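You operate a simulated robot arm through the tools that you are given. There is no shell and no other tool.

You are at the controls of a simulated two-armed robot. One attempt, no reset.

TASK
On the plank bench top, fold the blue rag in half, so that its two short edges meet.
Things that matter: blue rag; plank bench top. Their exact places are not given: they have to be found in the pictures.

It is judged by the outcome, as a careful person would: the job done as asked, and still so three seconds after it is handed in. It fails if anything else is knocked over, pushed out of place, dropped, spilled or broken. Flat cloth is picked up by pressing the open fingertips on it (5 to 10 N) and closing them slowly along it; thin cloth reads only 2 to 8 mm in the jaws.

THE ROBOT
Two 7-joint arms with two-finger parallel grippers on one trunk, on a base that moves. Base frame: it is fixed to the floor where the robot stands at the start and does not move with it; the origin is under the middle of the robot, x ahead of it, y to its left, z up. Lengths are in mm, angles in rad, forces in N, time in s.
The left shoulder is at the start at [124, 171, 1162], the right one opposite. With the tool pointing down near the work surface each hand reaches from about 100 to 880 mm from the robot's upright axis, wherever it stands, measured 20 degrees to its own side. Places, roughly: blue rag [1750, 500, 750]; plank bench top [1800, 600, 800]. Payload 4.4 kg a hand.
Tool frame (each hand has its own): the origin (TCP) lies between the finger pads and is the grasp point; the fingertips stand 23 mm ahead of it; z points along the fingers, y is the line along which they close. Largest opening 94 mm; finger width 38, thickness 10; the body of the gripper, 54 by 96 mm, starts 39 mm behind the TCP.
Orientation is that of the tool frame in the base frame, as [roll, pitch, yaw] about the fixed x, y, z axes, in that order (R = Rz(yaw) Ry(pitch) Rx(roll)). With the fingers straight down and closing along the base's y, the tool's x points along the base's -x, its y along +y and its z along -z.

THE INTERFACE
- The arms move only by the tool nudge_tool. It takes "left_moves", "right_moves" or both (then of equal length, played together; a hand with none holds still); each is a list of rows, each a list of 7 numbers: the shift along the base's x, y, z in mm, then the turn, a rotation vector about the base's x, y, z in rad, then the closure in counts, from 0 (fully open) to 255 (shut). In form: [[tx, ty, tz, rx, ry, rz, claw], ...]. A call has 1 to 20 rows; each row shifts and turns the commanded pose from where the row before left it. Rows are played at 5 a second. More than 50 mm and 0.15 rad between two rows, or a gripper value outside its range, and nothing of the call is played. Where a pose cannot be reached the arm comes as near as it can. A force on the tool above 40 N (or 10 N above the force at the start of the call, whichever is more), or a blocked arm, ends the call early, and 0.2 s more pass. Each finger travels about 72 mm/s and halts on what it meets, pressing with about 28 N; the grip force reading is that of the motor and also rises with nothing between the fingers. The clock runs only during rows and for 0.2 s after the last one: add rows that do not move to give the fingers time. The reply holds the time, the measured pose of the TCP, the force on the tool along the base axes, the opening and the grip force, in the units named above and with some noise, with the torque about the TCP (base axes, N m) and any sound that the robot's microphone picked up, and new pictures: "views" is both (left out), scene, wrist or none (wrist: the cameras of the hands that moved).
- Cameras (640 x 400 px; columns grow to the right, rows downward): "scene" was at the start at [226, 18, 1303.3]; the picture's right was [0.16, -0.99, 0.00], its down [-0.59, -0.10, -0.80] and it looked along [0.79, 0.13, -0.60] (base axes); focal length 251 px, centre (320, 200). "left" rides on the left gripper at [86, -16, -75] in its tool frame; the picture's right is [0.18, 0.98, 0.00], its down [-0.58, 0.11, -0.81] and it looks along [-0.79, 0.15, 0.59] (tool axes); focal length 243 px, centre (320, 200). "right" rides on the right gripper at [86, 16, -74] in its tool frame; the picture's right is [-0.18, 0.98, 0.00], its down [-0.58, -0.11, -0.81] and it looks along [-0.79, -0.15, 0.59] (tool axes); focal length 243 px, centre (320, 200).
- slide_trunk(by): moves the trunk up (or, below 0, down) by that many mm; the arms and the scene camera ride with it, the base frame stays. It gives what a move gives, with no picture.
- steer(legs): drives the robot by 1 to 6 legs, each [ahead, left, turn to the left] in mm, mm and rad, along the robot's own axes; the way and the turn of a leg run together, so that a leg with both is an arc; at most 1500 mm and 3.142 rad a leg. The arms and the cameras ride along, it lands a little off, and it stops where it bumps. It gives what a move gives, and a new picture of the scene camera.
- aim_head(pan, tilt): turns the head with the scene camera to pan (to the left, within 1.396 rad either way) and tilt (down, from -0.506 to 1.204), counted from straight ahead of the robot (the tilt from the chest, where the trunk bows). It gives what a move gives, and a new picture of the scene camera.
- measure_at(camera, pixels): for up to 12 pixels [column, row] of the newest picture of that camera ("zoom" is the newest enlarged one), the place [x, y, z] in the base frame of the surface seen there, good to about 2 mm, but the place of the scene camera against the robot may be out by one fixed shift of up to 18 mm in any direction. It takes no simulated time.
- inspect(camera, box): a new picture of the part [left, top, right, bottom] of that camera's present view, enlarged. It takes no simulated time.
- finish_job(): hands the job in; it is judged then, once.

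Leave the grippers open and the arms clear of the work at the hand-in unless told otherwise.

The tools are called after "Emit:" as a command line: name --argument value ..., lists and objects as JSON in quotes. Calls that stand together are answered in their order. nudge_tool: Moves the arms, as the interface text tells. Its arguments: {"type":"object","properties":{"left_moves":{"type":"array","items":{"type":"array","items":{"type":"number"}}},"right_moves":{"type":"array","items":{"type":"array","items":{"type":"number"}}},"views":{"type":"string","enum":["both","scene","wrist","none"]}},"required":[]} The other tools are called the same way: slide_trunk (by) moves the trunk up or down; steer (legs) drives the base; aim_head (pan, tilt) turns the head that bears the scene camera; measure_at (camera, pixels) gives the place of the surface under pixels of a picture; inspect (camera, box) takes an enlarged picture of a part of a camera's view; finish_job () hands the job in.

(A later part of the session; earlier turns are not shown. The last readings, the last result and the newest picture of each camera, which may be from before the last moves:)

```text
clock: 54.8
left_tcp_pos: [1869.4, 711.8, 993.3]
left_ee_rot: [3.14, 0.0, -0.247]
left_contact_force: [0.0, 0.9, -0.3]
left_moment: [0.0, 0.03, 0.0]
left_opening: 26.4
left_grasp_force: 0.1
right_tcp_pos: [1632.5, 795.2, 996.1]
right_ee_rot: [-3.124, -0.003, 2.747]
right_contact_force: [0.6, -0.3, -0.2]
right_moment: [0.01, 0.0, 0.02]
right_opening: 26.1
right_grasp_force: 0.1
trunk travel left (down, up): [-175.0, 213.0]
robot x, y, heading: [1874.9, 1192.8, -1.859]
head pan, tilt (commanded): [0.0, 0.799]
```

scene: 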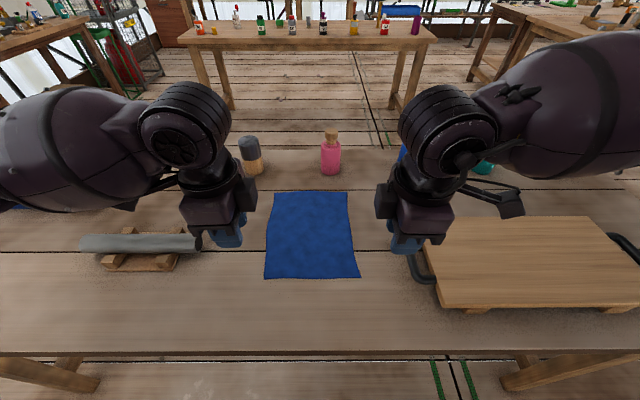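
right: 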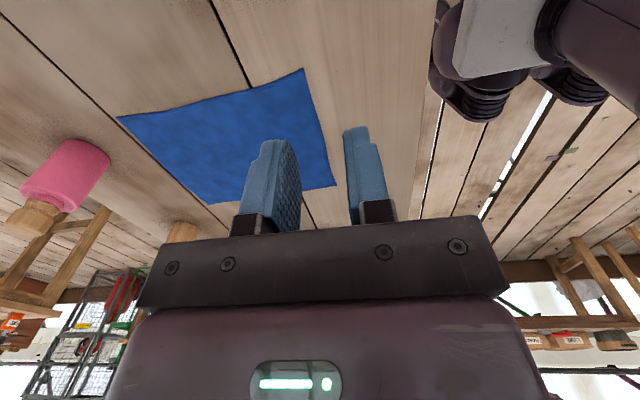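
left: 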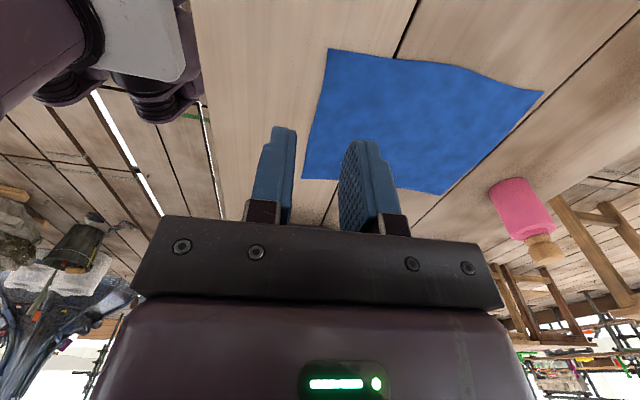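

The commanded pose follows what was reached. Now I'll carry both hands forward above the AB corner grasp points (left to ≈(1778,484), right to ≈(1616,522)), staying at z ≈ 995, and trim the right hand's yaw.

Emit:
nudge_tool --left_moves '[[-15.2, -38.0, 0, 0, 0, 0, 184], [-15.2, -38.0, 0, 0, 0, 0, 184], [-15.2, -38.0, 0, 0, 0, 0, 184], [-15.2, -38.0, 0, 0, 0, 0, 184], [-15.2, -38.0, 0, 0, 0, 0, 184], [-15.2, -38.0, 0, 0, 0, 0, 184], [0, 0, 0, 0, 0, 0, 184]]' --right_moves '[[-2.8, -45.4, 0, 0, 0, 0, 184], [-2.8, -45.4, 0, 0, 0, 0, 184], [-2.8, -45.4, 0, 0.008, -0.0035, 0, 184], [-2.8, -45.4, 0, 0.008, -0.0035, 0.02, 184], [-2.8, -45.4, 0, 0, 0, 0.02, 184], [-2.8, -45.4, 0, 0, 0, 0.02, 184], [0, 0, 0, 0, 0, 0, 184]]' --views "both"

```text
clock: 56.4
left_tcp_pos: [1779.9, 481.5, 993.7]
left_ee_rot: [-3.14, 0.0, -0.248]
left_contact_force: [0.0, 0.2, -0.3]
left_moment: [-0.03, 0.01, 0.02]
left_opening: 26.2
left_grasp_force: 0.0
right_tcp_pos: [1639.9, 768.2, 993.8]
right_ee_rot: [-3.126, 0.009, 2.792]
right_contact_force: [0.5, 0.0, -0.6]
right_moment: [0.01, 0.02, -0.01]
right_opening: 25.8
right_grasp_force: 0.0
right hand out of reach, approached as far as the arm can: row 1, 2, 3, 4, 5, 6
trunk travel left (down, up): [-175.0, 213.0]
robot x, y, heading: [1872.4, 1195.8, -1.853]
head pan, tilt (commanded): [0.0, 0.799]
```

scene: 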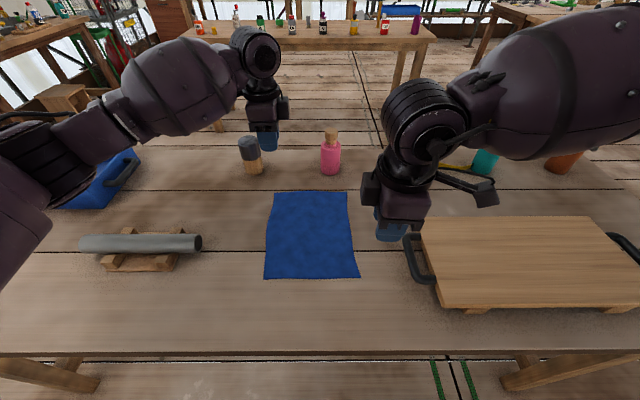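
right: 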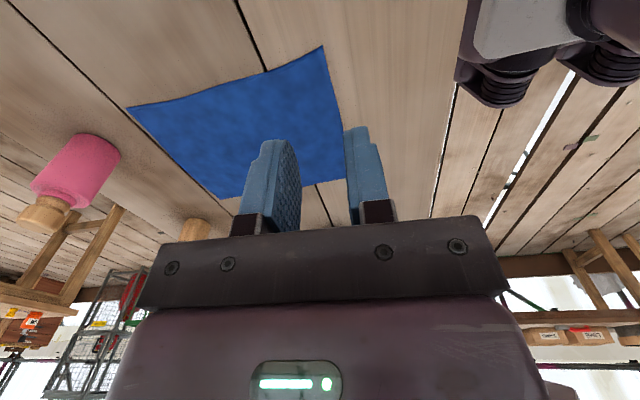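
left: 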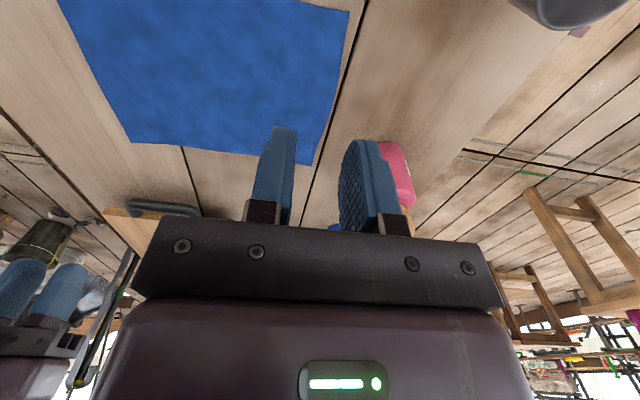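

The right arm stuck at its wrist limit (still at (1640,768)), while the left is in place over A. I'll turn the right hand back 0.3 rad, level it, then translate, and re-turn it once there.

Emit:
nudge_tool --right_moves '[[0, 0, 0, 0, 0, -0.14, 184], [0, 0, 0, 0, 0, -0.14, 184], [-4.0, -41.0, 0, 0.015, 0, -0.05, 184], [-4.0, -41.0, 0, 0, 0, 0, 184], [-4.0, -41.0, 0, 0, 0, 0, 184], [-4.0, -41.0, 0, 0, 0, 0, 184], [-4.0, -41.0, 0, 0, 0, 0, 184], [-4.0, -41.0, 0, 0, 0, 0, 184], [0, 0, 0, 0, 0, 0, 184]]' --views "both"

```text
clock: 58.4
left_tcp_pos: [1779.2, 483.9, 993.4]
left_ee_rot: [3.141, 0.0, -0.248]
left_contact_force: [-0.7, -0.2, -0.1]
left_moment: [0.02, 0.01, -0.01]
left_opening: 25.9
left_grasp_force: 0.0
right_tcp_pos: [1632.0, 645.6, 993.8]
right_ee_rot: [3.129, -0.012, 2.475]
right_contact_force: [-0.3, 0.8, 0.5]
right_moment: [0.01, 0.03, 0.0]
right_opening: 26.0
right_grasp_force: 0.0
right hand out of reach, approached as far as the arm can: row 6, 7, 8
trunk travel left (down, up): [-175.0, 213.0]
robot x, y, heading: [1872.2, 1193.8, -1.859]
head pan, tilt (commanded): [0.0, 0.799]
```

scene: 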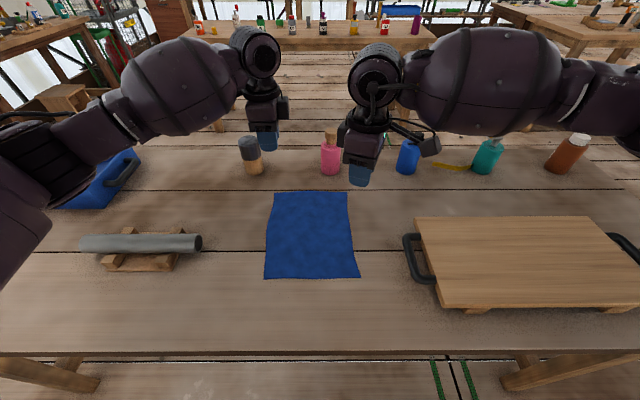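
right: 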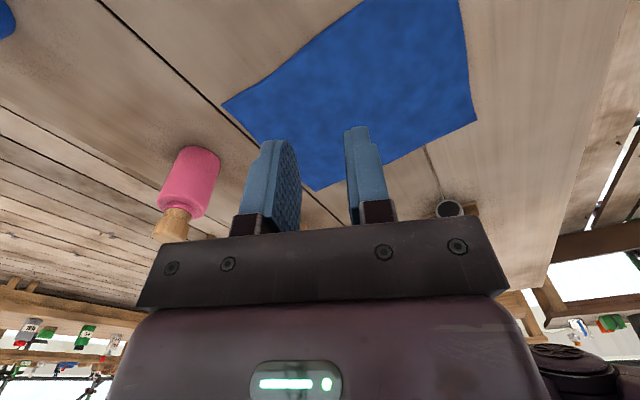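

The right arm's posture drifted into a limit. I'll bring it back to the mirrored start pose (≈(1615,787), yaw ≈1.285), and then repeat the turn by only 1.52 rad – like the left arm, which went smoothly.

Emit:
nudge_tool --right_moves '[[-2, 17.7, 0, 0, 0, -0.148, 184], [-2, 17.7, 0, 0, 0, -0.148, 184], [-2, 17.7, 0, 0, 0, -0.148, 184], [-2, 17.7, 0, 0, 0, -0.148, 184], [-2, 17.7, 0, 0, 0, -0.148, 184], [-2, 17.7, 0, 0, 0, -0.148, 184], [-2, 17.7, 0, 0, 0, -0.148, 184], [-2, 17.7, 0, 0, 0, -0.148, 184], [0, 0, 0, 0, 0, 0, 184]]' --views "scene"

```text
clock: 60.4
left_tcp_pos: [1778.8, 484.2, 993.7]
left_ee_rot: [-3.141, 0.0, -0.246]
left_contact_force: [0.8, -0.4, 0.0]
left_moment: [0.0, -0.01, -0.01]
left_opening: 26.1
left_grasp_force: 0.1
right_tcp_pos: [1614.5, 784.6, 994.0]
right_ee_rot: [3.128, -0.013, 1.292]
right_contact_force: [0.5, -0.8, -0.2]
right_moment: [0.01, 0.01, -0.01]
right_opening: 25.9
right_grasp_force: 0.1
trunk travel left (down, up): [-175.0, 213.0]
robot x, y, heading: [1878.1, 1191.3, -1.857]
head pan, tilt (commanded): [0.0, 0.799]
```

scene: 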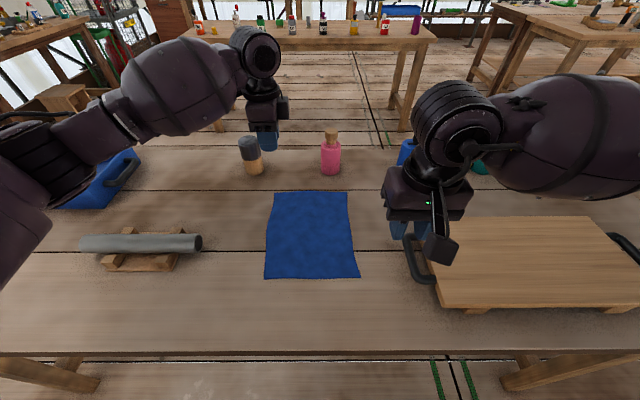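

Pose recovered. I'll level it and turn the right hand by 1.5 rad here, then check before moving.

Emit:
nudge_tool --right_moves '[[0, 0, 0, -0.0088, 0.0167, 0, 184], [0, 0, 0, 0, 0, 0.1364, 184], [0, 0, 0, 0, 0, 0.1364, 184], [0, 0, 0, 0, 0, 0.1364, 184], [0, 0, 0, 0, 0, 0.1364, 184], [0, 0, 0, 0, 0, 0.1364, 184], [0, 0, 0, 0, 0, 0.1364, 184], [0, 0, 0, 0, 0, 0.1364, 184], [0, 0, 0, 0, 0, 0.1364, 184], [0, 0, 0, 0, 0, 0.1364, 184], [0, 0, 0, 0, 0, 0.1364, 184], [0, 0, 0, 0, 0, 0.1364, 184], [0, 0, 0, 0, 0, 0, 184]]' --views "none"

```text
clock: 63.2
left_tcp_pos: [1779.7, 484.2, 993.4]
left_ee_rot: [3.141, -0.001, -0.247]
left_contact_force: [-0.5, -0.1, -0.1]
left_moment: [0.03, 0.04, 0.01]
left_opening: 26.0
left_grasp_force: 0.0
right_tcp_pos: [1614.5, 785.7, 992.6]
right_ee_rot: [-3.139, -0.001, 2.727]
right_contact_force: [0.2, 0.3, -0.4]
right_moment: [0.03, 0.0, -0.01]
right_opening: 26.1
right_grasp_force: 0.1
right hand out of reach, approached as far as the arm can: row 12
trunk travel left (down, up): [-175.0, 213.0]
robot x, y, heading: [1875.2, 1195.9, -1.856]
head pan, tilt (commanded): [0.0, 0.799]
```

The right wrist's outward turn is limited (now stuck at 2.727). I'll try turning the right hand the other way (camera inward, yaw ≈ −0.25) – same orientation as the left; with hands ~180 mm apart there's still clearance.

Emit:
nudge_tool --right_moves '[[0, 0, 0, 0, 0, -0.1489, 184], [0, 0, 0, 0, 0, -0.1489, 184], [0, 0, 0, 0, 0, -0.1489, 184], [0, 0, 0, 0, 0, -0.1489, 184], [0, 0, 0, 0, 0, -0.1489, 184], [0, 0, 0, 0, 0, -0.1489, 184], [0, 0, 0, 0, 0, -0.1489, 184], [0, 0, 0, 0, 0, -0.1489, 184], [0, 0, 0, 0, 0, -0.1489, 184], [0, 0, 0, 0, 0, -0.1489, 184], [0, 0, 0, 0, 0, -0.1489, 184], [0, 0, 0, 0, 0, -0.1489, 184], [0, 0, 0, 0, 0, -0.1489, 184], [0, 0, 0, 0, 0, -0.1489, 184], [0, 0, 0, 0, 0, -0.1489, 184], [0, 0, 0, 0, 0, -0.1489, 184], [0, 0, 0, 0, 0, -0.1489, 184], [0, 0, 0, 0, 0, -0.1489, 184], [0, 0, 0, 0, 0, -0.1489, 184], [0, 0, 0, 0, 0, -0.1489, 184]]' --views "scene"

```text
clock: 67.4
left_tcp_pos: [1778.3, 483.6, 993.4]
left_ee_rot: [-3.141, 0.0, -0.248]
left_contact_force: [0.1, -0.1, 0.1]
left_moment: [-0.02, 0.02, -0.03]
left_opening: 25.8
left_grasp_force: 0.0
right_tcp_pos: [1613.3, 786.3, 993.1]
right_ee_rot: [-3.139, 0.001, -0.255]
right_contact_force: [0.3, 0.3, 0.7]
right_moment: [0.02, 0.01, -0.01]
right_opening: 26.1
right_grasp_force: 0.1
trunk travel left (down, up): [-175.0, 213.0]
robot x, y, heading: [1874.6, 1192.1, -1.854]
head pan, tilt (commanded): [0.0, 0.799]
```

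scene: 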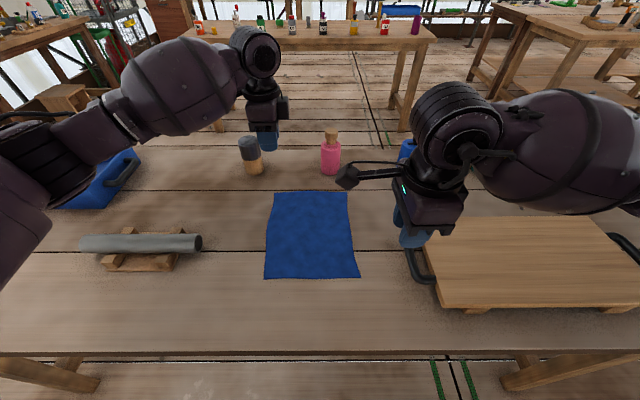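

That orientation is reached cleanly. Now I'll bring the right hand forward to just outside B (≈(1590,529)), keeping extra distance from the left hand, and check the clearance between its camera and the left gripper.

Emit:
nudge_tool --right_moves '[[-3.9, -42.9, 0, 0, 0, 0, 184], [-3.9, -42.9, 0, 0, 0, 0, 184], [-3.9, -42.9, 0, 0, 0, 0, 184], [-3.9, -42.9, 0, 0, 0, 0, 184], [-3.9, -42.9, 0, 0, 0, 0, 184], [-3.9, -42.9, 0, 0, 0, 0, 184], [0, 0, 0, 0, 0, 0, 184]]' --views "both"

```text
clock: 69.0
left_tcp_pos: [1778.6, 484.2, 993.2]
left_ee_rot: [3.141, -0.002, -0.248]
left_contact_force: [0.6, -0.1, -0.5]
left_moment: [0.01, -0.01, -0.02]
left_opening: 26.3
left_grasp_force: 0.2
right_tcp_pos: [1592.7, 527.7, 993.9]
right_ee_rot: [3.141, 0.001, -0.251]
right_contact_force: [0.7, -0.8, -0.5]
right_moment: [-0.02, 0.01, 0.0]
right_opening: 26.2
right_grasp_force: 0.1
trunk travel left (down, up): [-175.0, 213.0]
robot x, y, heading: [1867.8, 1192.9, -1.856]
head pan, tilt (commanded): [0.0, 0.799]
```

scene: 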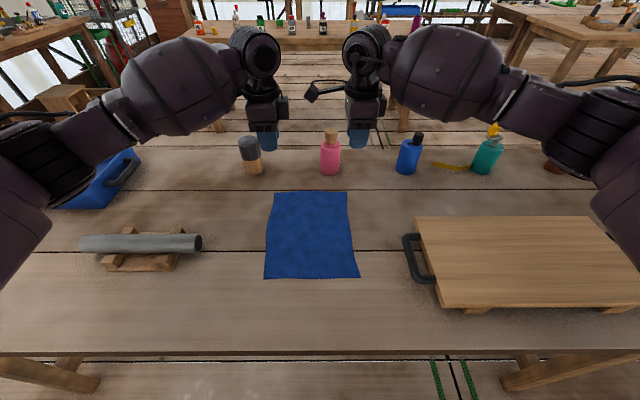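
right: 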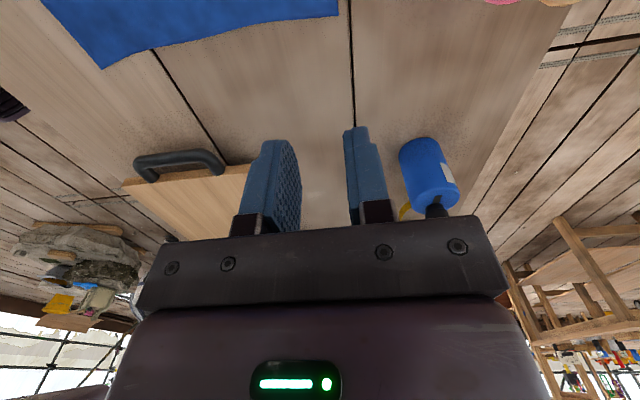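

Both arms are now mirrored neatly, with ~50 mm between the right camera and left gripper. I'll measure the AB edge again: left cam sees it from B (311,163) up to (348,14); right cam sees B at (337,14).

Emit:
measure_at --camera "left" --pixels '[[309, 160], [316, 130], [326, 90], [336, 50], [345, 16], [132, 140], [320, 148], [355, 30]]'

Emit:
measure_at --camera "right" --pixels '[[336, 13], [330, 5], [300, 22], [104, 66], [360, 40], [338, 3]]'

```text
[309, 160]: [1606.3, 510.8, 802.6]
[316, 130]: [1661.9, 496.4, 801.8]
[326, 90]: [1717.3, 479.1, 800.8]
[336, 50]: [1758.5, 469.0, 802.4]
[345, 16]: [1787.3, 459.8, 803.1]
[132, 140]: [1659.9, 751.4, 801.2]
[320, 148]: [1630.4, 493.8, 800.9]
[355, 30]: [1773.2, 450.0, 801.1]
```

```text
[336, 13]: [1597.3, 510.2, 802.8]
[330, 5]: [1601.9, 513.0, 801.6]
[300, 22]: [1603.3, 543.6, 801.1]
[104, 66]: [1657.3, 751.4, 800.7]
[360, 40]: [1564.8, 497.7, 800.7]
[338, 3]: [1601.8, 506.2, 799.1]
```

Edge AB confirmed from about B(1595,507) to A(1791,460). I'll position hands 13 mm in from the sides and 20 mm in from the edge, and descend 150 mm to about 18 mm above the cloth.

Emit:
nudge_tool --left_moves '[[4.8, -1.2, 0, 0, 0, 0, 184], [0, 0, -25, 0, 0, 0, 184], [0, 0, -25, 0, 0, 0, 184], [0, 0, -25, 0, 0, 0, 184], [0, 0, -25, 0, 0, 0, 184], [0, 0, -25, 0, 0, 0, 184], [0, 0, -25, 0, 0, 0, 184], [0, 0, 0, 0, 0, 0, 184]]' --right_moves '[[19.8, -4.0, 0, 0, 0, 0, 184], [0, 0, -25, 0, 0, 0, 184], [0, 0, -25, 0, 0, 0, 184], [0, 0, -25, 0, 0, 0, 184], [0, 0, -25, 0, 0, 0, 184], [0, 0, -25, 0, 0, 0, 184], [0, 0, -25, 0, 0, 0, 184], [0, 0, 0, 0, 0, 0, 184]]' --views "both"

```text
clock: 70.8
left_tcp_pos: [1783.4, 484.2, 843.2]
left_ee_rot: [3.141, 0.0, -0.248]
left_contact_force: [0.6, 0.5, 0.6]
left_moment: [-0.03, 0.02, -0.04]
left_opening: 25.9
left_grasp_force: 0.0
right_tcp_pos: [1610.0, 524.9, 843.0]
right_ee_rot: [-3.139, -0.001, -0.251]
right_contact_force: [-0.6, -0.5, 0.0]
right_moment: [0.0, -0.01, 0.0]
right_opening: 26.3
right_grasp_force: 0.1
trunk travel left (down, up): [-175.0, 213.0]
robot x, y, heading: [1873.9, 1195.2, -1.859]
head pan, tilt (commanded): [0.0, 0.799]
```

scene: 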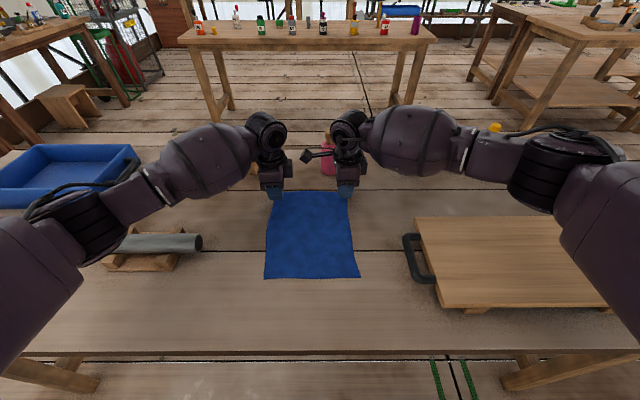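
right: 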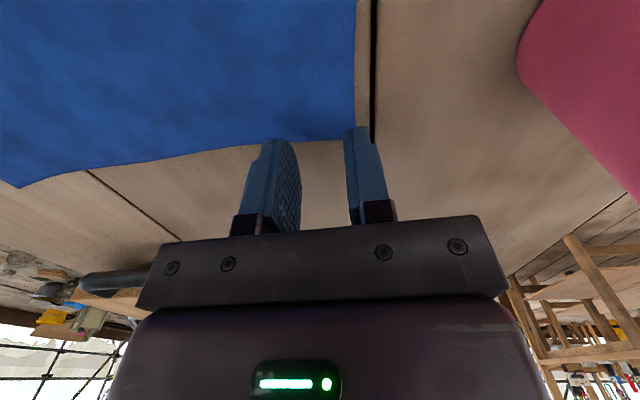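
left: 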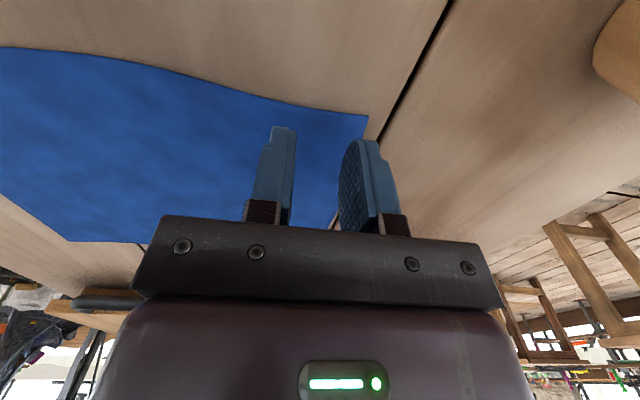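

The fingertips are ~18 mm above the cloth. I'll measure the corners at this close range: left cam A at (366,117), right cam the AB edge at x≈354.

Emit:
measure_at --camera "left" --pixels '[[365, 118], [350, 113], [335, 108], [330, 222], [360, 128], [400, 60], [200, 83]]'

Emit:
measure_at --camera "right" --pixels '[[353, 120], [354, 80], [354, 40], [330, 135], [310, 138], [300, 110], [390, 90]]'

Emit:
inspect --camera "right" --box '[230, 90, 430, 215]'

Emit:
inspect --camera "left" --box '[220, 90, 420, 215]'

```text
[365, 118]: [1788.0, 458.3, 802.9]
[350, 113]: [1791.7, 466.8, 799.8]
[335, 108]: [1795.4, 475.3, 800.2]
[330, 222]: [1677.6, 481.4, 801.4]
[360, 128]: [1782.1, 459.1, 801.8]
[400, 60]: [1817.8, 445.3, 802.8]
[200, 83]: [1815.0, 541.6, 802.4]
```

```text
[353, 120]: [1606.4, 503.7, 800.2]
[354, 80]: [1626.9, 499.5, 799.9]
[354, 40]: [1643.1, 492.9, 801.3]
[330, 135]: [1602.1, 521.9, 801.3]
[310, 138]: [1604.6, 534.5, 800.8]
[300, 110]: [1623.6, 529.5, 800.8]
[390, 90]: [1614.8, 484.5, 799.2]
```

```text
3.20 times, centred on (330, 152) of right
```

zoom: 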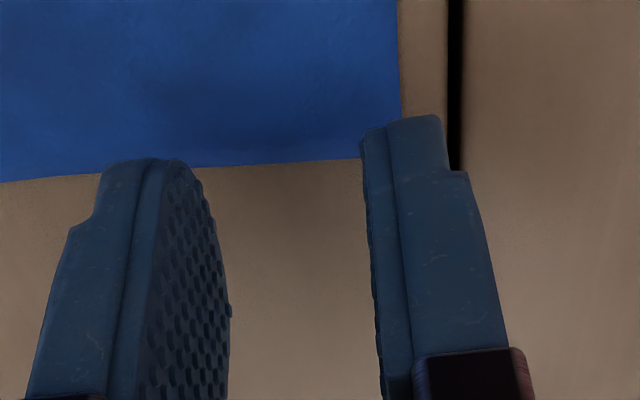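

```text
3.20 times, centred on (320, 152) of left
```

zoom: 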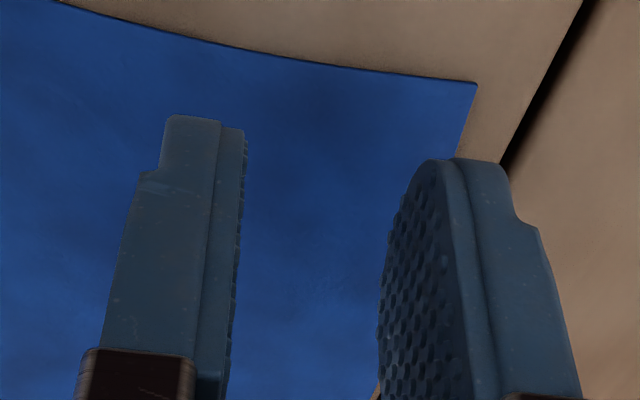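

Right hand is only ~8 mm in from the side edge and ~21 mm from AB; left is 13 mm in and ~23 mm from AB. I'll trim: right +7 mm inward and 2 mm toward edge; left 4 mm toward edge; then descend 14 mm and approach in small steps, watching force.

Emit:
nudge_tool --left_moves '[[-1.0, -3.9, 0, 0, 0, 0, 184], [0, 0, -7, 0, 0, 0, 184], [0, 0, -7, 0, 0, 0, 184], [0, 0, 0, 0, 0, 0, 184]]' --right_moves '[[6.3, -3.6, 0, 0, 0, 0, 184], [0, 0, -7, 0, 0, 0, 184], [0, 0, -7, 0, 0, 0, 184], [0, 0, 0, 0, 0, 0, 184]]' --views "none"

Emit:
nudge_tool --left_moves '[[0, 0, -1.5, 0, 0, 0, 184], [0, 0, -1.5, 0, 0, 0, 184], [0, 0, 0, 0, 0, 0, 184]]' --right_moves '[[0, 0, -1.5, 0, 0, 0, 184], [0, 0, -1.5, 0, 0, 0, 184], [0, 0, 0, 0, 0, 0, 184]]' --views "wrist"

```text
clock: 71.8
left_tcp_pos: [1781.7, 480.4, 828.1]
left_ee_rot: [-3.14, -0.001, -0.246]
left_contact_force: [-0.3, 0.4, -0.1]
left_moment: [-0.01, 0.02, -0.03]
left_opening: 26.3
left_grasp_force: 0.1
right_tcp_pos: [1617.4, 521.0, 829.8]
right_ee_rot: [-3.14, 0.0, -0.254]
right_contact_force: [-0.6, 0.2, -0.8]
right_moment: [0.02, 0.0, 0.0]
right_opening: 26.4
right_grasp_force: 0.0
trunk travel left (down, up): [-175.0, 213.0]
robot x, y, heading: [1875.3, 1194.7, -1.859]
head pan, tilt (commanded): [0.0, 0.799]
```

```text
clock: 72.6
left_tcp_pos: [1781.8, 481.0, 825.6]
left_ee_rot: [3.14, 0.0, -0.247]
left_contact_force: [0.3, 0.2, -0.1]
left_moment: [-0.02, -0.01, -0.02]
left_opening: 26.0
left_grasp_force: 0.2
right_tcp_pos: [1618.1, 520.3, 827.2]
right_ee_rot: [-3.14, 0.0, -0.253]
right_contact_force: [0.4, -0.2, 0.4]
right_moment: [0.0, -0.02, 0.0]
right_opening: 26.1
right_grasp_force: 0.0
trunk travel left (down, up): [-175.0, 213.0]
robot x, y, heading: [1873.3, 1195.3, -1.853]
head pan, tilt (commanded): [0.0, 0.799]
```

right: 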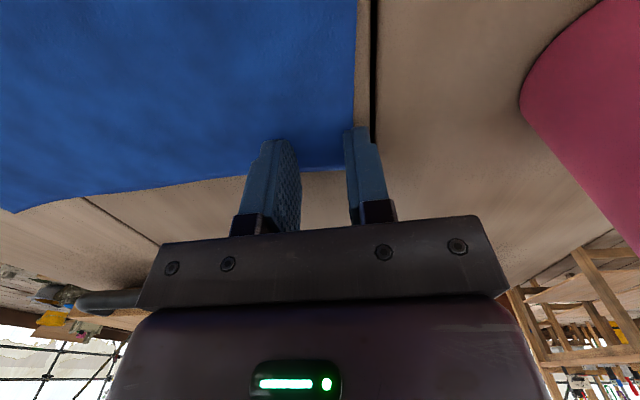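
left: 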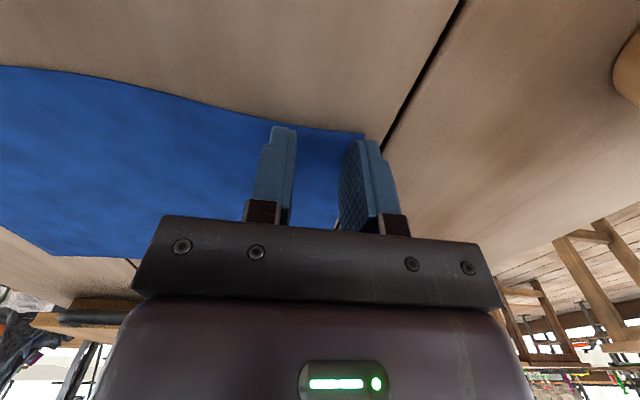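

No contact yet (left 825.6, right 827.2). I'll continue down in 1 mm steps.

Emit:
nudge_tool --left_moves '[[0, 0, -1, 0, 0, 0, 184], [0, 0, 0, 0, 0, 0, 184]]' --right_moves '[[0, 0, -1.5, 0, 0, 0, 184], [0, 0, -1, 0, 0, 0, 184]]' --views "none"

Emit:
nudge_tool --left_moves '[[0, 0, -1, 0, 0, 0, 184], [0, 0, 0, 0, 0, 0, 184]]' --right_moves '[[0, 0, -1, 0, 0, 0, 184], [0, 0, 0, 0, 0, 0, 184]]' --views "none"

```text
clock: 73.2
left_tcp_pos: [1783.0, 479.3, 825.4]
left_ee_rot: [-3.141, 0.0, -0.247]
left_contact_force: [-0.3, -0.3, -0.3]
left_moment: [0.03, 0.02, 0.01]
left_opening: 26.0
left_grasp_force: 0.1
right_tcp_pos: [1617.5, 520.2, 823.4]
right_ee_rot: [3.14, 0.0, -0.249]
right_contact_force: [0.0, 1.2, 3.8]
right_moment: [0.06, -0.04, 0.01]
right_opening: 26.4
right_grasp_force: 0.2
trunk travel left (down, up): [-175.0, 213.0]
robot x, y, heading: [1872.9, 1196.7, -1.854]
head pan, tilt (commanded): [0.0, 0.799]
```

```text
clock: 73.8
left_tcp_pos: [1782.4, 479.0, 824.8]
left_ee_rot: [3.14, 0.001, -0.248]
left_contact_force: [-0.1, -0.2, 1.1]
left_moment: [0.02, 0.02, 0.02]
left_opening: 26.0
left_grasp_force: 0.1
right_tcp_pos: [1617.4, 521.1, 824.5]
right_ee_rot: [3.139, 0.002, -0.251]
right_contact_force: [0.3, 1.5, 8.7]
right_moment: [0.11, -0.09, 0.02]
right_opening: 26.3
right_grasp_force: 0.3
trunk travel left (down, up): [-175.0, 213.0]
robot x, y, heading: [1876.6, 1195.8, -1.855]
head pan, tilt (commanded): [0.0, 0.799]
```

Right hand is pressing with 8.7 N; left just touches (1.1 N). I'll press the left 1.2 mm more.

Emit:
nudge_tool --left_moves '[[0, 0, -1.2, 0, 0, 0, 184], [0, 0, 0, 0, 0, 0, 184]]' --views "wrist"

```text
clock: 74.4
left_tcp_pos: [1782.9, 479.6, 823.2]
left_ee_rot: [3.138, -0.001, -0.249]
left_contact_force: [0.1, 0.7, 8.7]
left_moment: [0.12, 0.03, -0.02]
left_opening: 26.2
left_grasp_force: 0.1
right_tcp_pos: [1618.4, 521.8, 824.9]
right_ee_rot: [3.139, 0.0, -0.252]
right_contact_force: [-0.6, -2.6, 7.4]
right_moment: [0.05, -0.1, -0.02]
right_opening: 25.9
right_grasp_force: 0.1
trunk travel left (down, up): [-175.0, 213.0]
robot x, y, heading: [1874.3, 1198.4, -1.855]
head pan, tilt (commanded): [0.0, 0.799]
```

left: 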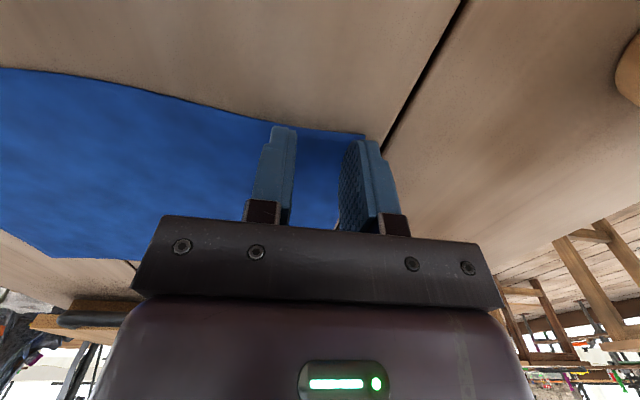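

Both press at about 8 N. Now I close both jaws slowly along the cloth.

Emit:
nudge_tool --left_moves '[[0, 0, 0, 0, 0, 0, 189], [0, 0, 0, 0, 0, 0, 194], [0, 0, 0, 0, 0, 0, 199], [0, 0, 0, 0, 0, 0, 204], [0, 0, 0, 0, 0, 0, 209], [0, 0, 0, 0, 0, 0, 214], [0, 0, 0, 0, 0, 0, 219], [0, 0, 0, 0, 0, 0, 224], [0, 0, 0, 0, 0, 0, 229], [0, 0, 0, 0, 0, 0, 234], [0, 0, 0, 0, 0, 0, 239], [0, 0, 0, 0, 0, 0, 244], [0, 0, 0, 0, 0, 0, 249], [0, 0, 0, 0, 0, 0, 255], [0, 0, 0, 0, 0, 0, 255], [0, 0, 0, 0, 0, 0, 255]]' --right_moves '[[0, 0, 0, 0, 0, 0, 189], [0, 0, 0, 0, 0, 0, 194], [0, 0, 0, 0, 0, 0, 199], [0, 0, 0, 0, 0, 0, 204], [0, 0, 0, 0, 0, 0, 209], [0, 0, 0, 0, 0, 0, 214], [0, 0, 0, 0, 0, 0, 219], [0, 0, 0, 0, 0, 0, 224], [0, 0, 0, 0, 0, 0, 229], [0, 0, 0, 0, 0, 0, 234], [0, 0, 0, 0, 0, 0, 239], [0, 0, 0, 0, 0, 0, 244], [0, 0, 0, 0, 0, 0, 249], [0, 0, 0, 0, 0, 0, 255], [0, 0, 0, 0, 0, 0, 255], [0, 0, 0, 0, 0, 0, 255]]' --views "both"

```text
clock: 77.8
left_tcp_pos: [1783.0, 481.0, 824.5]
left_ee_rot: [3.138, -0.001, -0.248]
left_contact_force: [1.1, 2.5, 19.1]
left_moment: [0.12, 0.15, 0.0]
left_opening: 0.0
left_grasp_force: 27.8
right_tcp_pos: [1617.7, 522.2, 825.1]
right_ee_rot: [-3.142, 0.0, -0.25]
right_contact_force: [0.8, 2.2, 7.2]
right_moment: [0.03, -0.06, -0.01]
right_opening: 0.0
right_grasp_force: 28.0
trunk travel left (down, up): [-175.0, 213.0]
robot x, y, heading: [1877.1, 1190.3, -1.856]
head pan, tilt (commanded): [0.0, 0.799]
```

scene: 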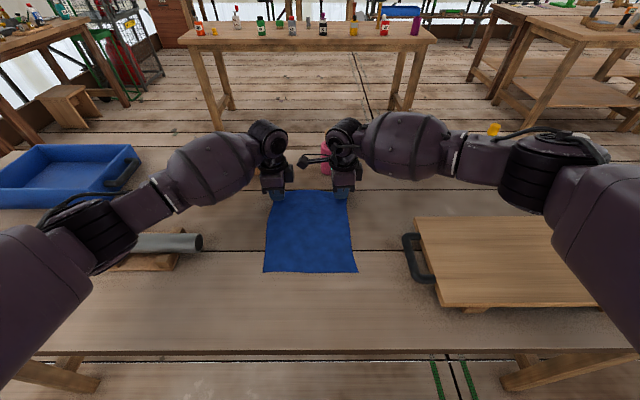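
right: 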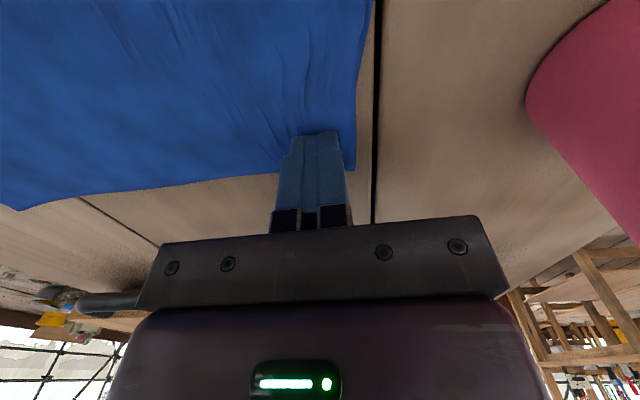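
left: 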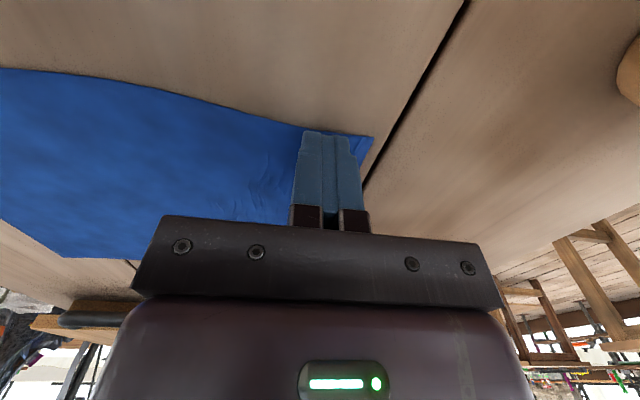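

The jaws read 0.0 mm — nothing pinched: the outer finger had too little cloth under it, and the cloth slid/wrinkled. I'll open slightly, raise the hands 30 mm, and look at the cloth.

Emit:
nudge_tool --left_moves '[[0, 0, 5, 0, 0, 0, 255], [0, 0, 15, 0, 0, 0, 255], [0, 0, 20, 0, 0, 0, 220], [0, 0, 0, 0, 0, 0, 160], [0, 0, 0, 0, 0, 0, 146]]' --right_moves '[[0, 0, 5, 0, 0, 0, 255], [0, 0, 15, 0, 0, 0, 255], [0, 0, 20, 0, 0, 0, 220], [0, 0, 0, 0, 0, 0, 160], [0, 0, 0, 0, 0, 0, 146]]' --views "both"

```text
clock: 79.0
left_tcp_pos: [1781.9, 478.2, 862.8]
left_ee_rot: [-3.141, 0.001, -0.247]
left_contact_force: [0.5, 1.3, -0.4]
left_moment: [0.01, 0.0, -0.01]
left_opening: 40.2
left_grasp_force: 0.1
right_tcp_pos: [1617.2, 521.2, 862.6]
right_ee_rot: [-3.139, 0.0, -0.251]
right_contact_force: [1.2, 1.3, 0.6]
right_moment: [-0.03, 0.0, -0.01]
right_opening: 40.3
right_grasp_force: 0.2
trunk travel left (down, up): [-175.0, 213.0]
robot x, y, heading: [1872.6, 1195.3, -1.859]
head pan, tilt (commanded): [0.0, 0.799]
```

scene: 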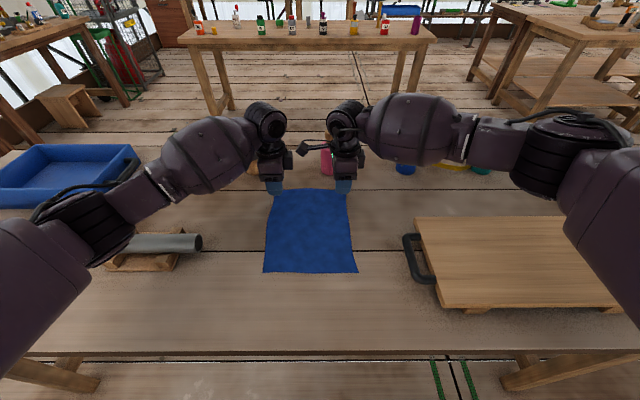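
right: 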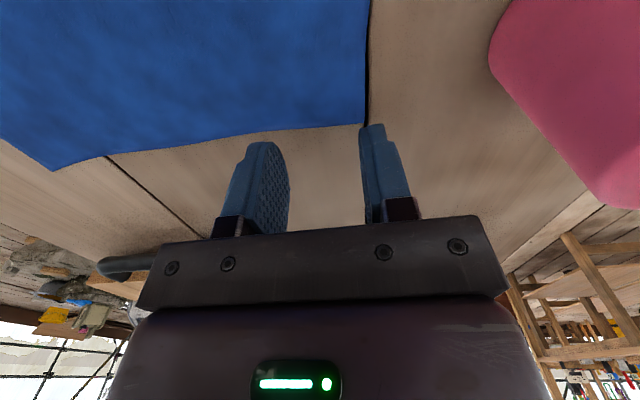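
left: 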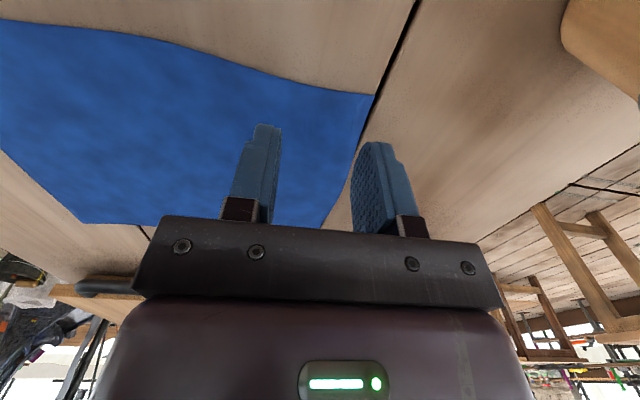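

The cloth relaxed flat again, shifted ~10 mm away from me. I'll re-measure corners A, B and the edge from here.

Emit:
measure_at --camera "left" --pixels '[[371, 97], [350, 91], [362, 125], [345, 170], [326, 226], [300, 84], [200, 52], [85, 220], [100, 130]]'

Emit:
measure_at --camera "right" --pixels '[[364, 122], [366, 80], [367, 30], [340, 125], [300, 129], [200, 143], [55, 168], [300, 90]]'

Emit:
measure_at --camera "scene" --pixels '[[265, 270], [356, 269], [347, 200], [274, 200], [312, 190], [312, 235]]'

```text
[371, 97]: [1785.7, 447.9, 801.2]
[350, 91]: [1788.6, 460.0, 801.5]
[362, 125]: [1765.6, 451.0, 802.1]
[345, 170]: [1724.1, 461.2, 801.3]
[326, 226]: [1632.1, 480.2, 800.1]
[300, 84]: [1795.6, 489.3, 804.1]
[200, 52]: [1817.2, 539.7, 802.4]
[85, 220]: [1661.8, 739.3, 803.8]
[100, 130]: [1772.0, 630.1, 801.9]
```

```text
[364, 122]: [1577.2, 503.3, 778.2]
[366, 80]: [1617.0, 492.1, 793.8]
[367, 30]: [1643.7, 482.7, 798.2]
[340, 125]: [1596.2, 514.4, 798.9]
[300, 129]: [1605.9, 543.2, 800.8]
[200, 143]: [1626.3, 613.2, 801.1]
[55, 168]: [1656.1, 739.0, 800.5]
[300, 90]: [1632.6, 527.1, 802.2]
```

```text
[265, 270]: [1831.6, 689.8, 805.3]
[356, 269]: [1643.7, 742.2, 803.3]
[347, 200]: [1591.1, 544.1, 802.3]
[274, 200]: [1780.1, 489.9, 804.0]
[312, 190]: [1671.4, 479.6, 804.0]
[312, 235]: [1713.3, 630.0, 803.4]
```

Edge AB now runs from B≈(1593,497) to A≈(1788,446). Retry with both fingers fully on the cloth: jaws 40 mm open, grasp centre 34 mm in from the edge. Descend 35 mm, then small steps.

Emit:
nudge_tool --left_moves '[[-0.6, 4.7, 0, 0, 0, 0, 146], [0, 0, -12, 0, 0, 0, 146], [0, 0, -12, 0, 0, 0, 146], [0, 0, -11, 0, 0, 0, 146], [0, 0, -2, 0, 0, 0, 146], [0, 0, -1, 0, 0, 0, 146], [0, 0, 0, 0, 0, 0, 146]]' --right_moves '[[-0.4, 4.9, 0, 0, 0, 0, 146], [0, 0, -12, 0, 0, 0, 146], [0, 0, -12, 0, 0, 0, 146], [0, 0, -11, 0, 0, 0, 146], [0, 0, -2, 0, 0, 0, 146], [0, 0, -1, 0, 0, 0, 146], [0, 0, 0, 0, 0, 0, 146]]' --views "wrist"

```text
clock: 80.6
left_tcp_pos: [1780.9, 483.3, 825.5]
left_ee_rot: [3.141, 0.001, -0.249]
left_contact_force: [-0.4, -0.3, 0.0]
left_moment: [0.02, 0.01, 0.0]
left_opening: 40.1
left_grasp_force: 0.0
right_tcp_pos: [1616.5, 523.8, 824.5]
right_ee_rot: [-3.142, -0.001, -0.251]
right_contact_force: [-0.6, 0.7, 2.1]
right_moment: [0.03, -0.04, -0.02]
right_opening: 39.9
right_grasp_force: 0.0
trunk travel left (down, up): [-175.0, 213.0]
robot x, y, heading: [1872.6, 1192.9, -1.859]
head pan, tilt (commanded): [0.0, 0.799]
```

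right: 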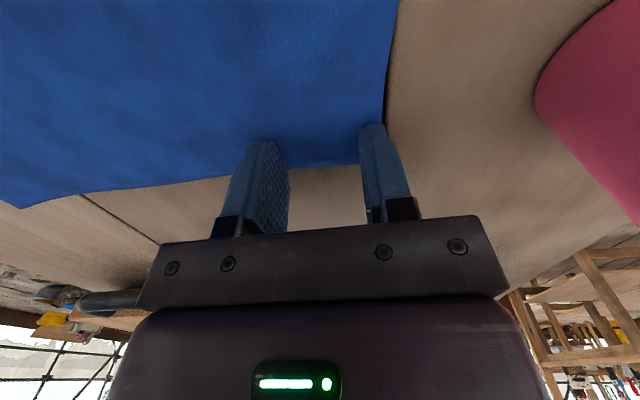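
left: 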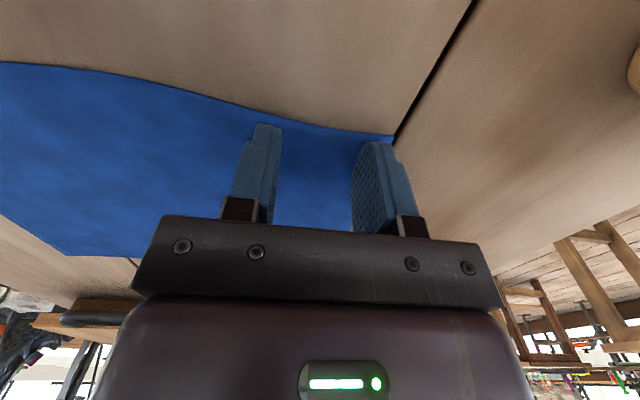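

Fingers straddle well but the outer fingers are right at the edge line. I'll shift both 3 mm further in, then press to about 9 N.

Emit:
nudge_tool --left_moves '[[0.5, 2.0, 0.5, 0, 0, 0, 146], [0, 0, -1.5, 0, 0, 0, 146], [0, 0, -1.2, 0, 0, 0, 146], [0, 0, 0, 0, 0, 0, 146]]' --right_moves '[[1.0, 3.6, 1.5, 0, 0, 0, 146], [0, 0, -1.5, 0, 0, 0, 146], [0, 0, -1.0, 0, 0, 0, 146], [0, 0, 0, 0, 0, 0, 146]]' --views "none"

```text
clock: 81.6
left_tcp_pos: [1781.7, 484.5, 824.7]
left_ee_rot: [3.139, 0.001, -0.248]
left_contact_force: [-2.6, 0.2, 9.8]
left_moment: [0.11, 0.06, 0.05]
left_opening: 40.2
left_grasp_force: 0.2
right_tcp_pos: [1615.7, 529.7, 825.0]
right_ee_rot: [-3.141, 0.0, -0.253]
right_contact_force: [0.2, -0.2, 1.8]
right_moment: [0.02, 0.0, 0.02]
right_opening: 40.0
right_grasp_force: 0.0
trunk travel left (down, up): [-175.0, 213.0]
robot x, y, heading: [1872.8, 1195.8, -1.858]
head pan, tilt (commanded): [0.0, 0.799]
```

Left presses 9.8 N; right only 1.8 N. I'll press the right 1.4 mm more.

Emit:
nudge_tool --right_moves '[[0, 0, -1.4, 0, 0, 0, 146], [0, 0, 0, 0, 0, 0, 146]]' --views "none"

```text
clock: 82.2
left_tcp_pos: [1781.8, 486.3, 824.7]
left_ee_rot: [3.136, 0.002, -0.248]
left_contact_force: [-3.0, -2.3, 10.2]
left_moment: [0.09, 0.03, 0.03]
left_opening: 39.8
left_grasp_force: 0.1
right_tcp_pos: [1616.2, 529.4, 825.2]
right_ee_rot: [3.139, 0.001, -0.253]
right_contact_force: [-1.0, 3.3, 9.9]
right_moment: [0.18, -0.13, 0.01]
right_opening: 40.4
right_grasp_force: 0.2
trunk travel left (down, up): [-175.0, 213.0]
robot x, y, heading: [1870.8, 1197.3, -1.856]
head pan, tilt (commanded): [0.0, 0.799]
```

Both press at about 10 N. Closing slowly again.

Emit:
nudge_tool --left_moves '[[0, 0, 0, 0, 0, 0, 152], [0, 0, 0, 0, 0, 0, 158], [0, 0, 0, 0, 0, 0, 164], [0, 0, 0, 0, 0, 0, 170], [0, 0, 0, 0, 0, 0, 176], [0, 0, 0, 0, 0, 0, 182], [0, 0, 0, 0, 0, 0, 188], [0, 0, 0, 0, 0, 0, 194], [0, 0, 0, 0, 0, 0, 200], [0, 0, 0, 0, 0, 0, 206], [0, 0, 0, 0, 0, 0, 212], [0, 0, 0, 0, 0, 0, 218], [0, 0, 0, 0, 0, 0, 224], [0, 0, 0, 0, 0, 0, 230], [0, 0, 0, 0, 0, 0, 236], [0, 0, 0, 0, 0, 0, 242], [0, 0, 0, 0, 0, 0, 248], [0, 0, 0, 0, 0, 0, 255], [0, 0, 0, 0, 0, 0, 255]]' --right_moves '[[0, 0, 0, 0, 0, 0, 152], [0, 0, 0, 0, 0, 0, 158], [0, 0, 0, 0, 0, 0, 164], [0, 0, 0, 0, 0, 0, 170], [0, 0, 0, 0, 0, 0, 176], [0, 0, 0, 0, 0, 0, 182], [0, 0, 0, 0, 0, 0, 188], [0, 0, 0, 0, 0, 0, 194], [0, 0, 0, 0, 0, 0, 200], [0, 0, 0, 0, 0, 0, 206], [0, 0, 0, 0, 0, 0, 212], [0, 0, 0, 0, 0, 0, 218], [0, 0, 0, 0, 0, 0, 224], [0, 0, 0, 0, 0, 0, 230], [0, 0, 0, 0, 0, 0, 236], [0, 0, 0, 0, 0, 0, 242], [0, 0, 0, 0, 0, 0, 248], [0, 0, 0, 0, 0, 0, 255], [0, 0, 0, 0, 0, 0, 255]]' --views "both"

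```text
clock: 86.2
left_tcp_pos: [1783.1, 485.9, 824.9]
left_ee_rot: [3.137, 0.0, -0.246]
left_contact_force: [0.9, 0.4, 11.3]
left_moment: [-0.01, 0.06, 0.05]
left_opening: 0.0
left_grasp_force: 27.9
right_tcp_pos: [1617.4, 529.4, 824.3]
right_ee_rot: [3.139, 0.0, -0.253]
right_contact_force: [-0.9, -2.4, 19.2]
right_moment: [-0.09, -0.14, 0.01]
right_opening: 0.0
right_grasp_force: 27.8
trunk travel left (down, up): [-175.0, 213.0]
robot x, y, heading: [1873.9, 1192.0, -1.853]
head pan, tilt (commanded): [0.0, 0.799]
```

scene: 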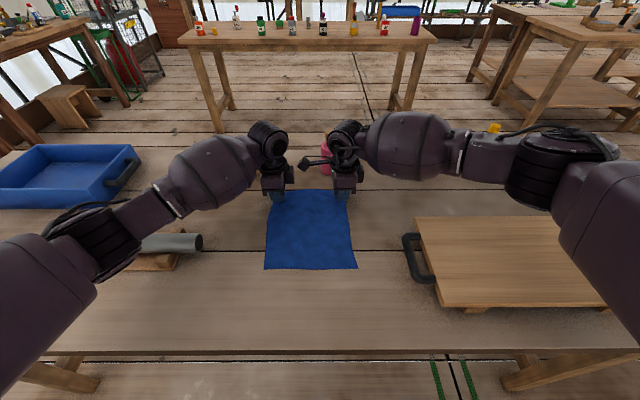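
right: 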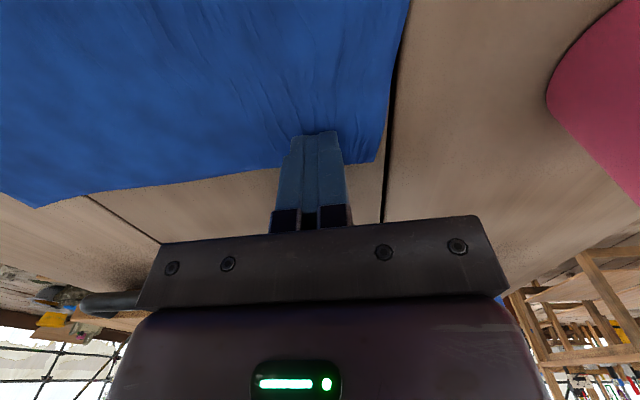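
left: 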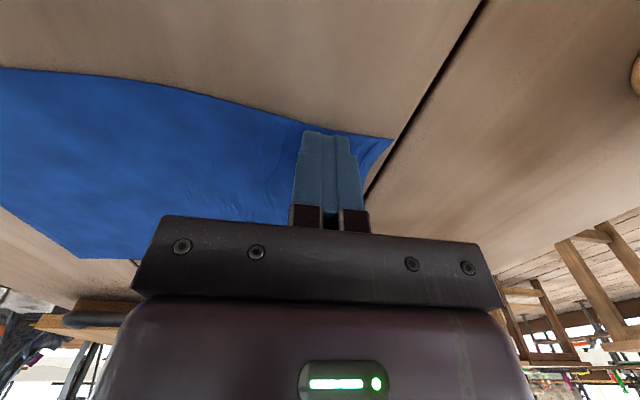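

Still 0.0 mm. I'll zoom in on the fingertips to see how the cloth behaves.

Emit:
inspect --camera "right" --box '[220, 70, 420, 195]'

Emit:
inspect --camera "left" --box '[220, 70, 420, 195]'

```text
3.20 times, centred on (320, 132) of right
```

zoom: 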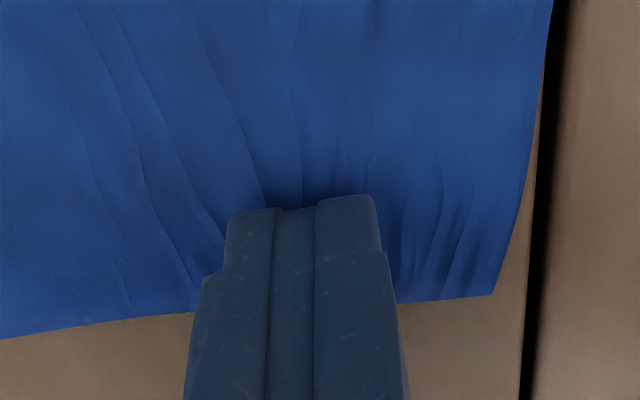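

```text
3.20 times, centred on (320, 132) of left
```

zoom: 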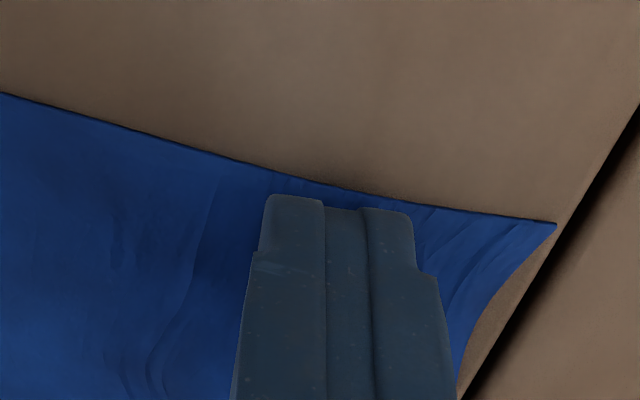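

Cloth is clearly drawn toward the fingertips from both sides. I'll lift gently 12 mm with jaws closed to see whether any cloth came along.

Emit:
nudge_tool --left_moves '[[0, 0, 3, 0, 0, 0, 255], [0, 0, 4, 0, 0, 0, 255], [0, 0, 5, 0, 0, 0, 255], [0, 0, 0, 0, 0, 0, 255]]' --right_moves '[[0, 0, 3, 0, 0, 0, 255], [0, 0, 4, 0, 0, 0, 255], [0, 0, 5, 0, 0, 0, 255], [0, 0, 0, 0, 0, 0, 255]]' --views "wrist"

```text
clock: 87.2
left_tcp_pos: [1782.7, 485.3, 834.6]
left_ee_rot: [3.141, 0.001, -0.248]
left_contact_force: [0.4, -0.6, 0.5]
left_moment: [-0.05, 0.02, 0.02]
left_opening: 0.0
left_grasp_force: 27.8
right_tcp_pos: [1617.3, 528.8, 833.7]
right_ee_rot: [-3.14, 0.002, -0.252]
right_contact_force: [0.9, 0.0, -0.6]
right_moment: [0.02, 0.02, -0.02]
right_opening: 0.0
right_grasp_force: 28.1
trunk travel left (down, up): [-175.0, 213.0]
robot x, y, heading: [1876.8, 1196.7, -1.853]
head pan, tilt (commanded): [0.0, 0.799]
```

right: 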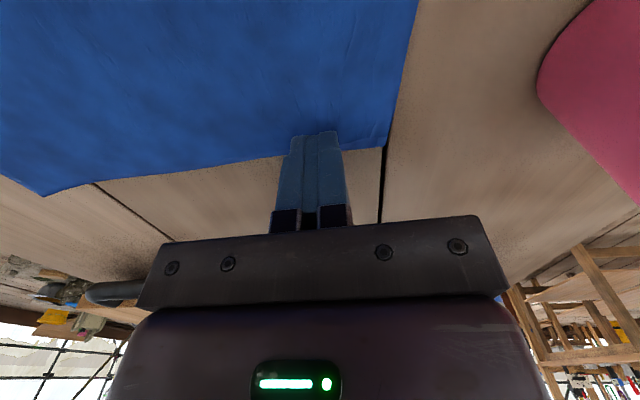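
left: 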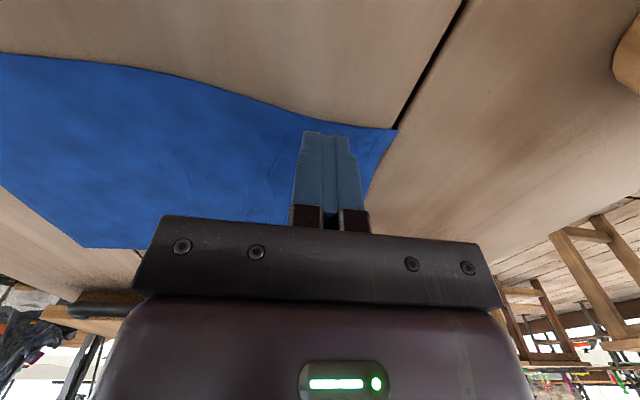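

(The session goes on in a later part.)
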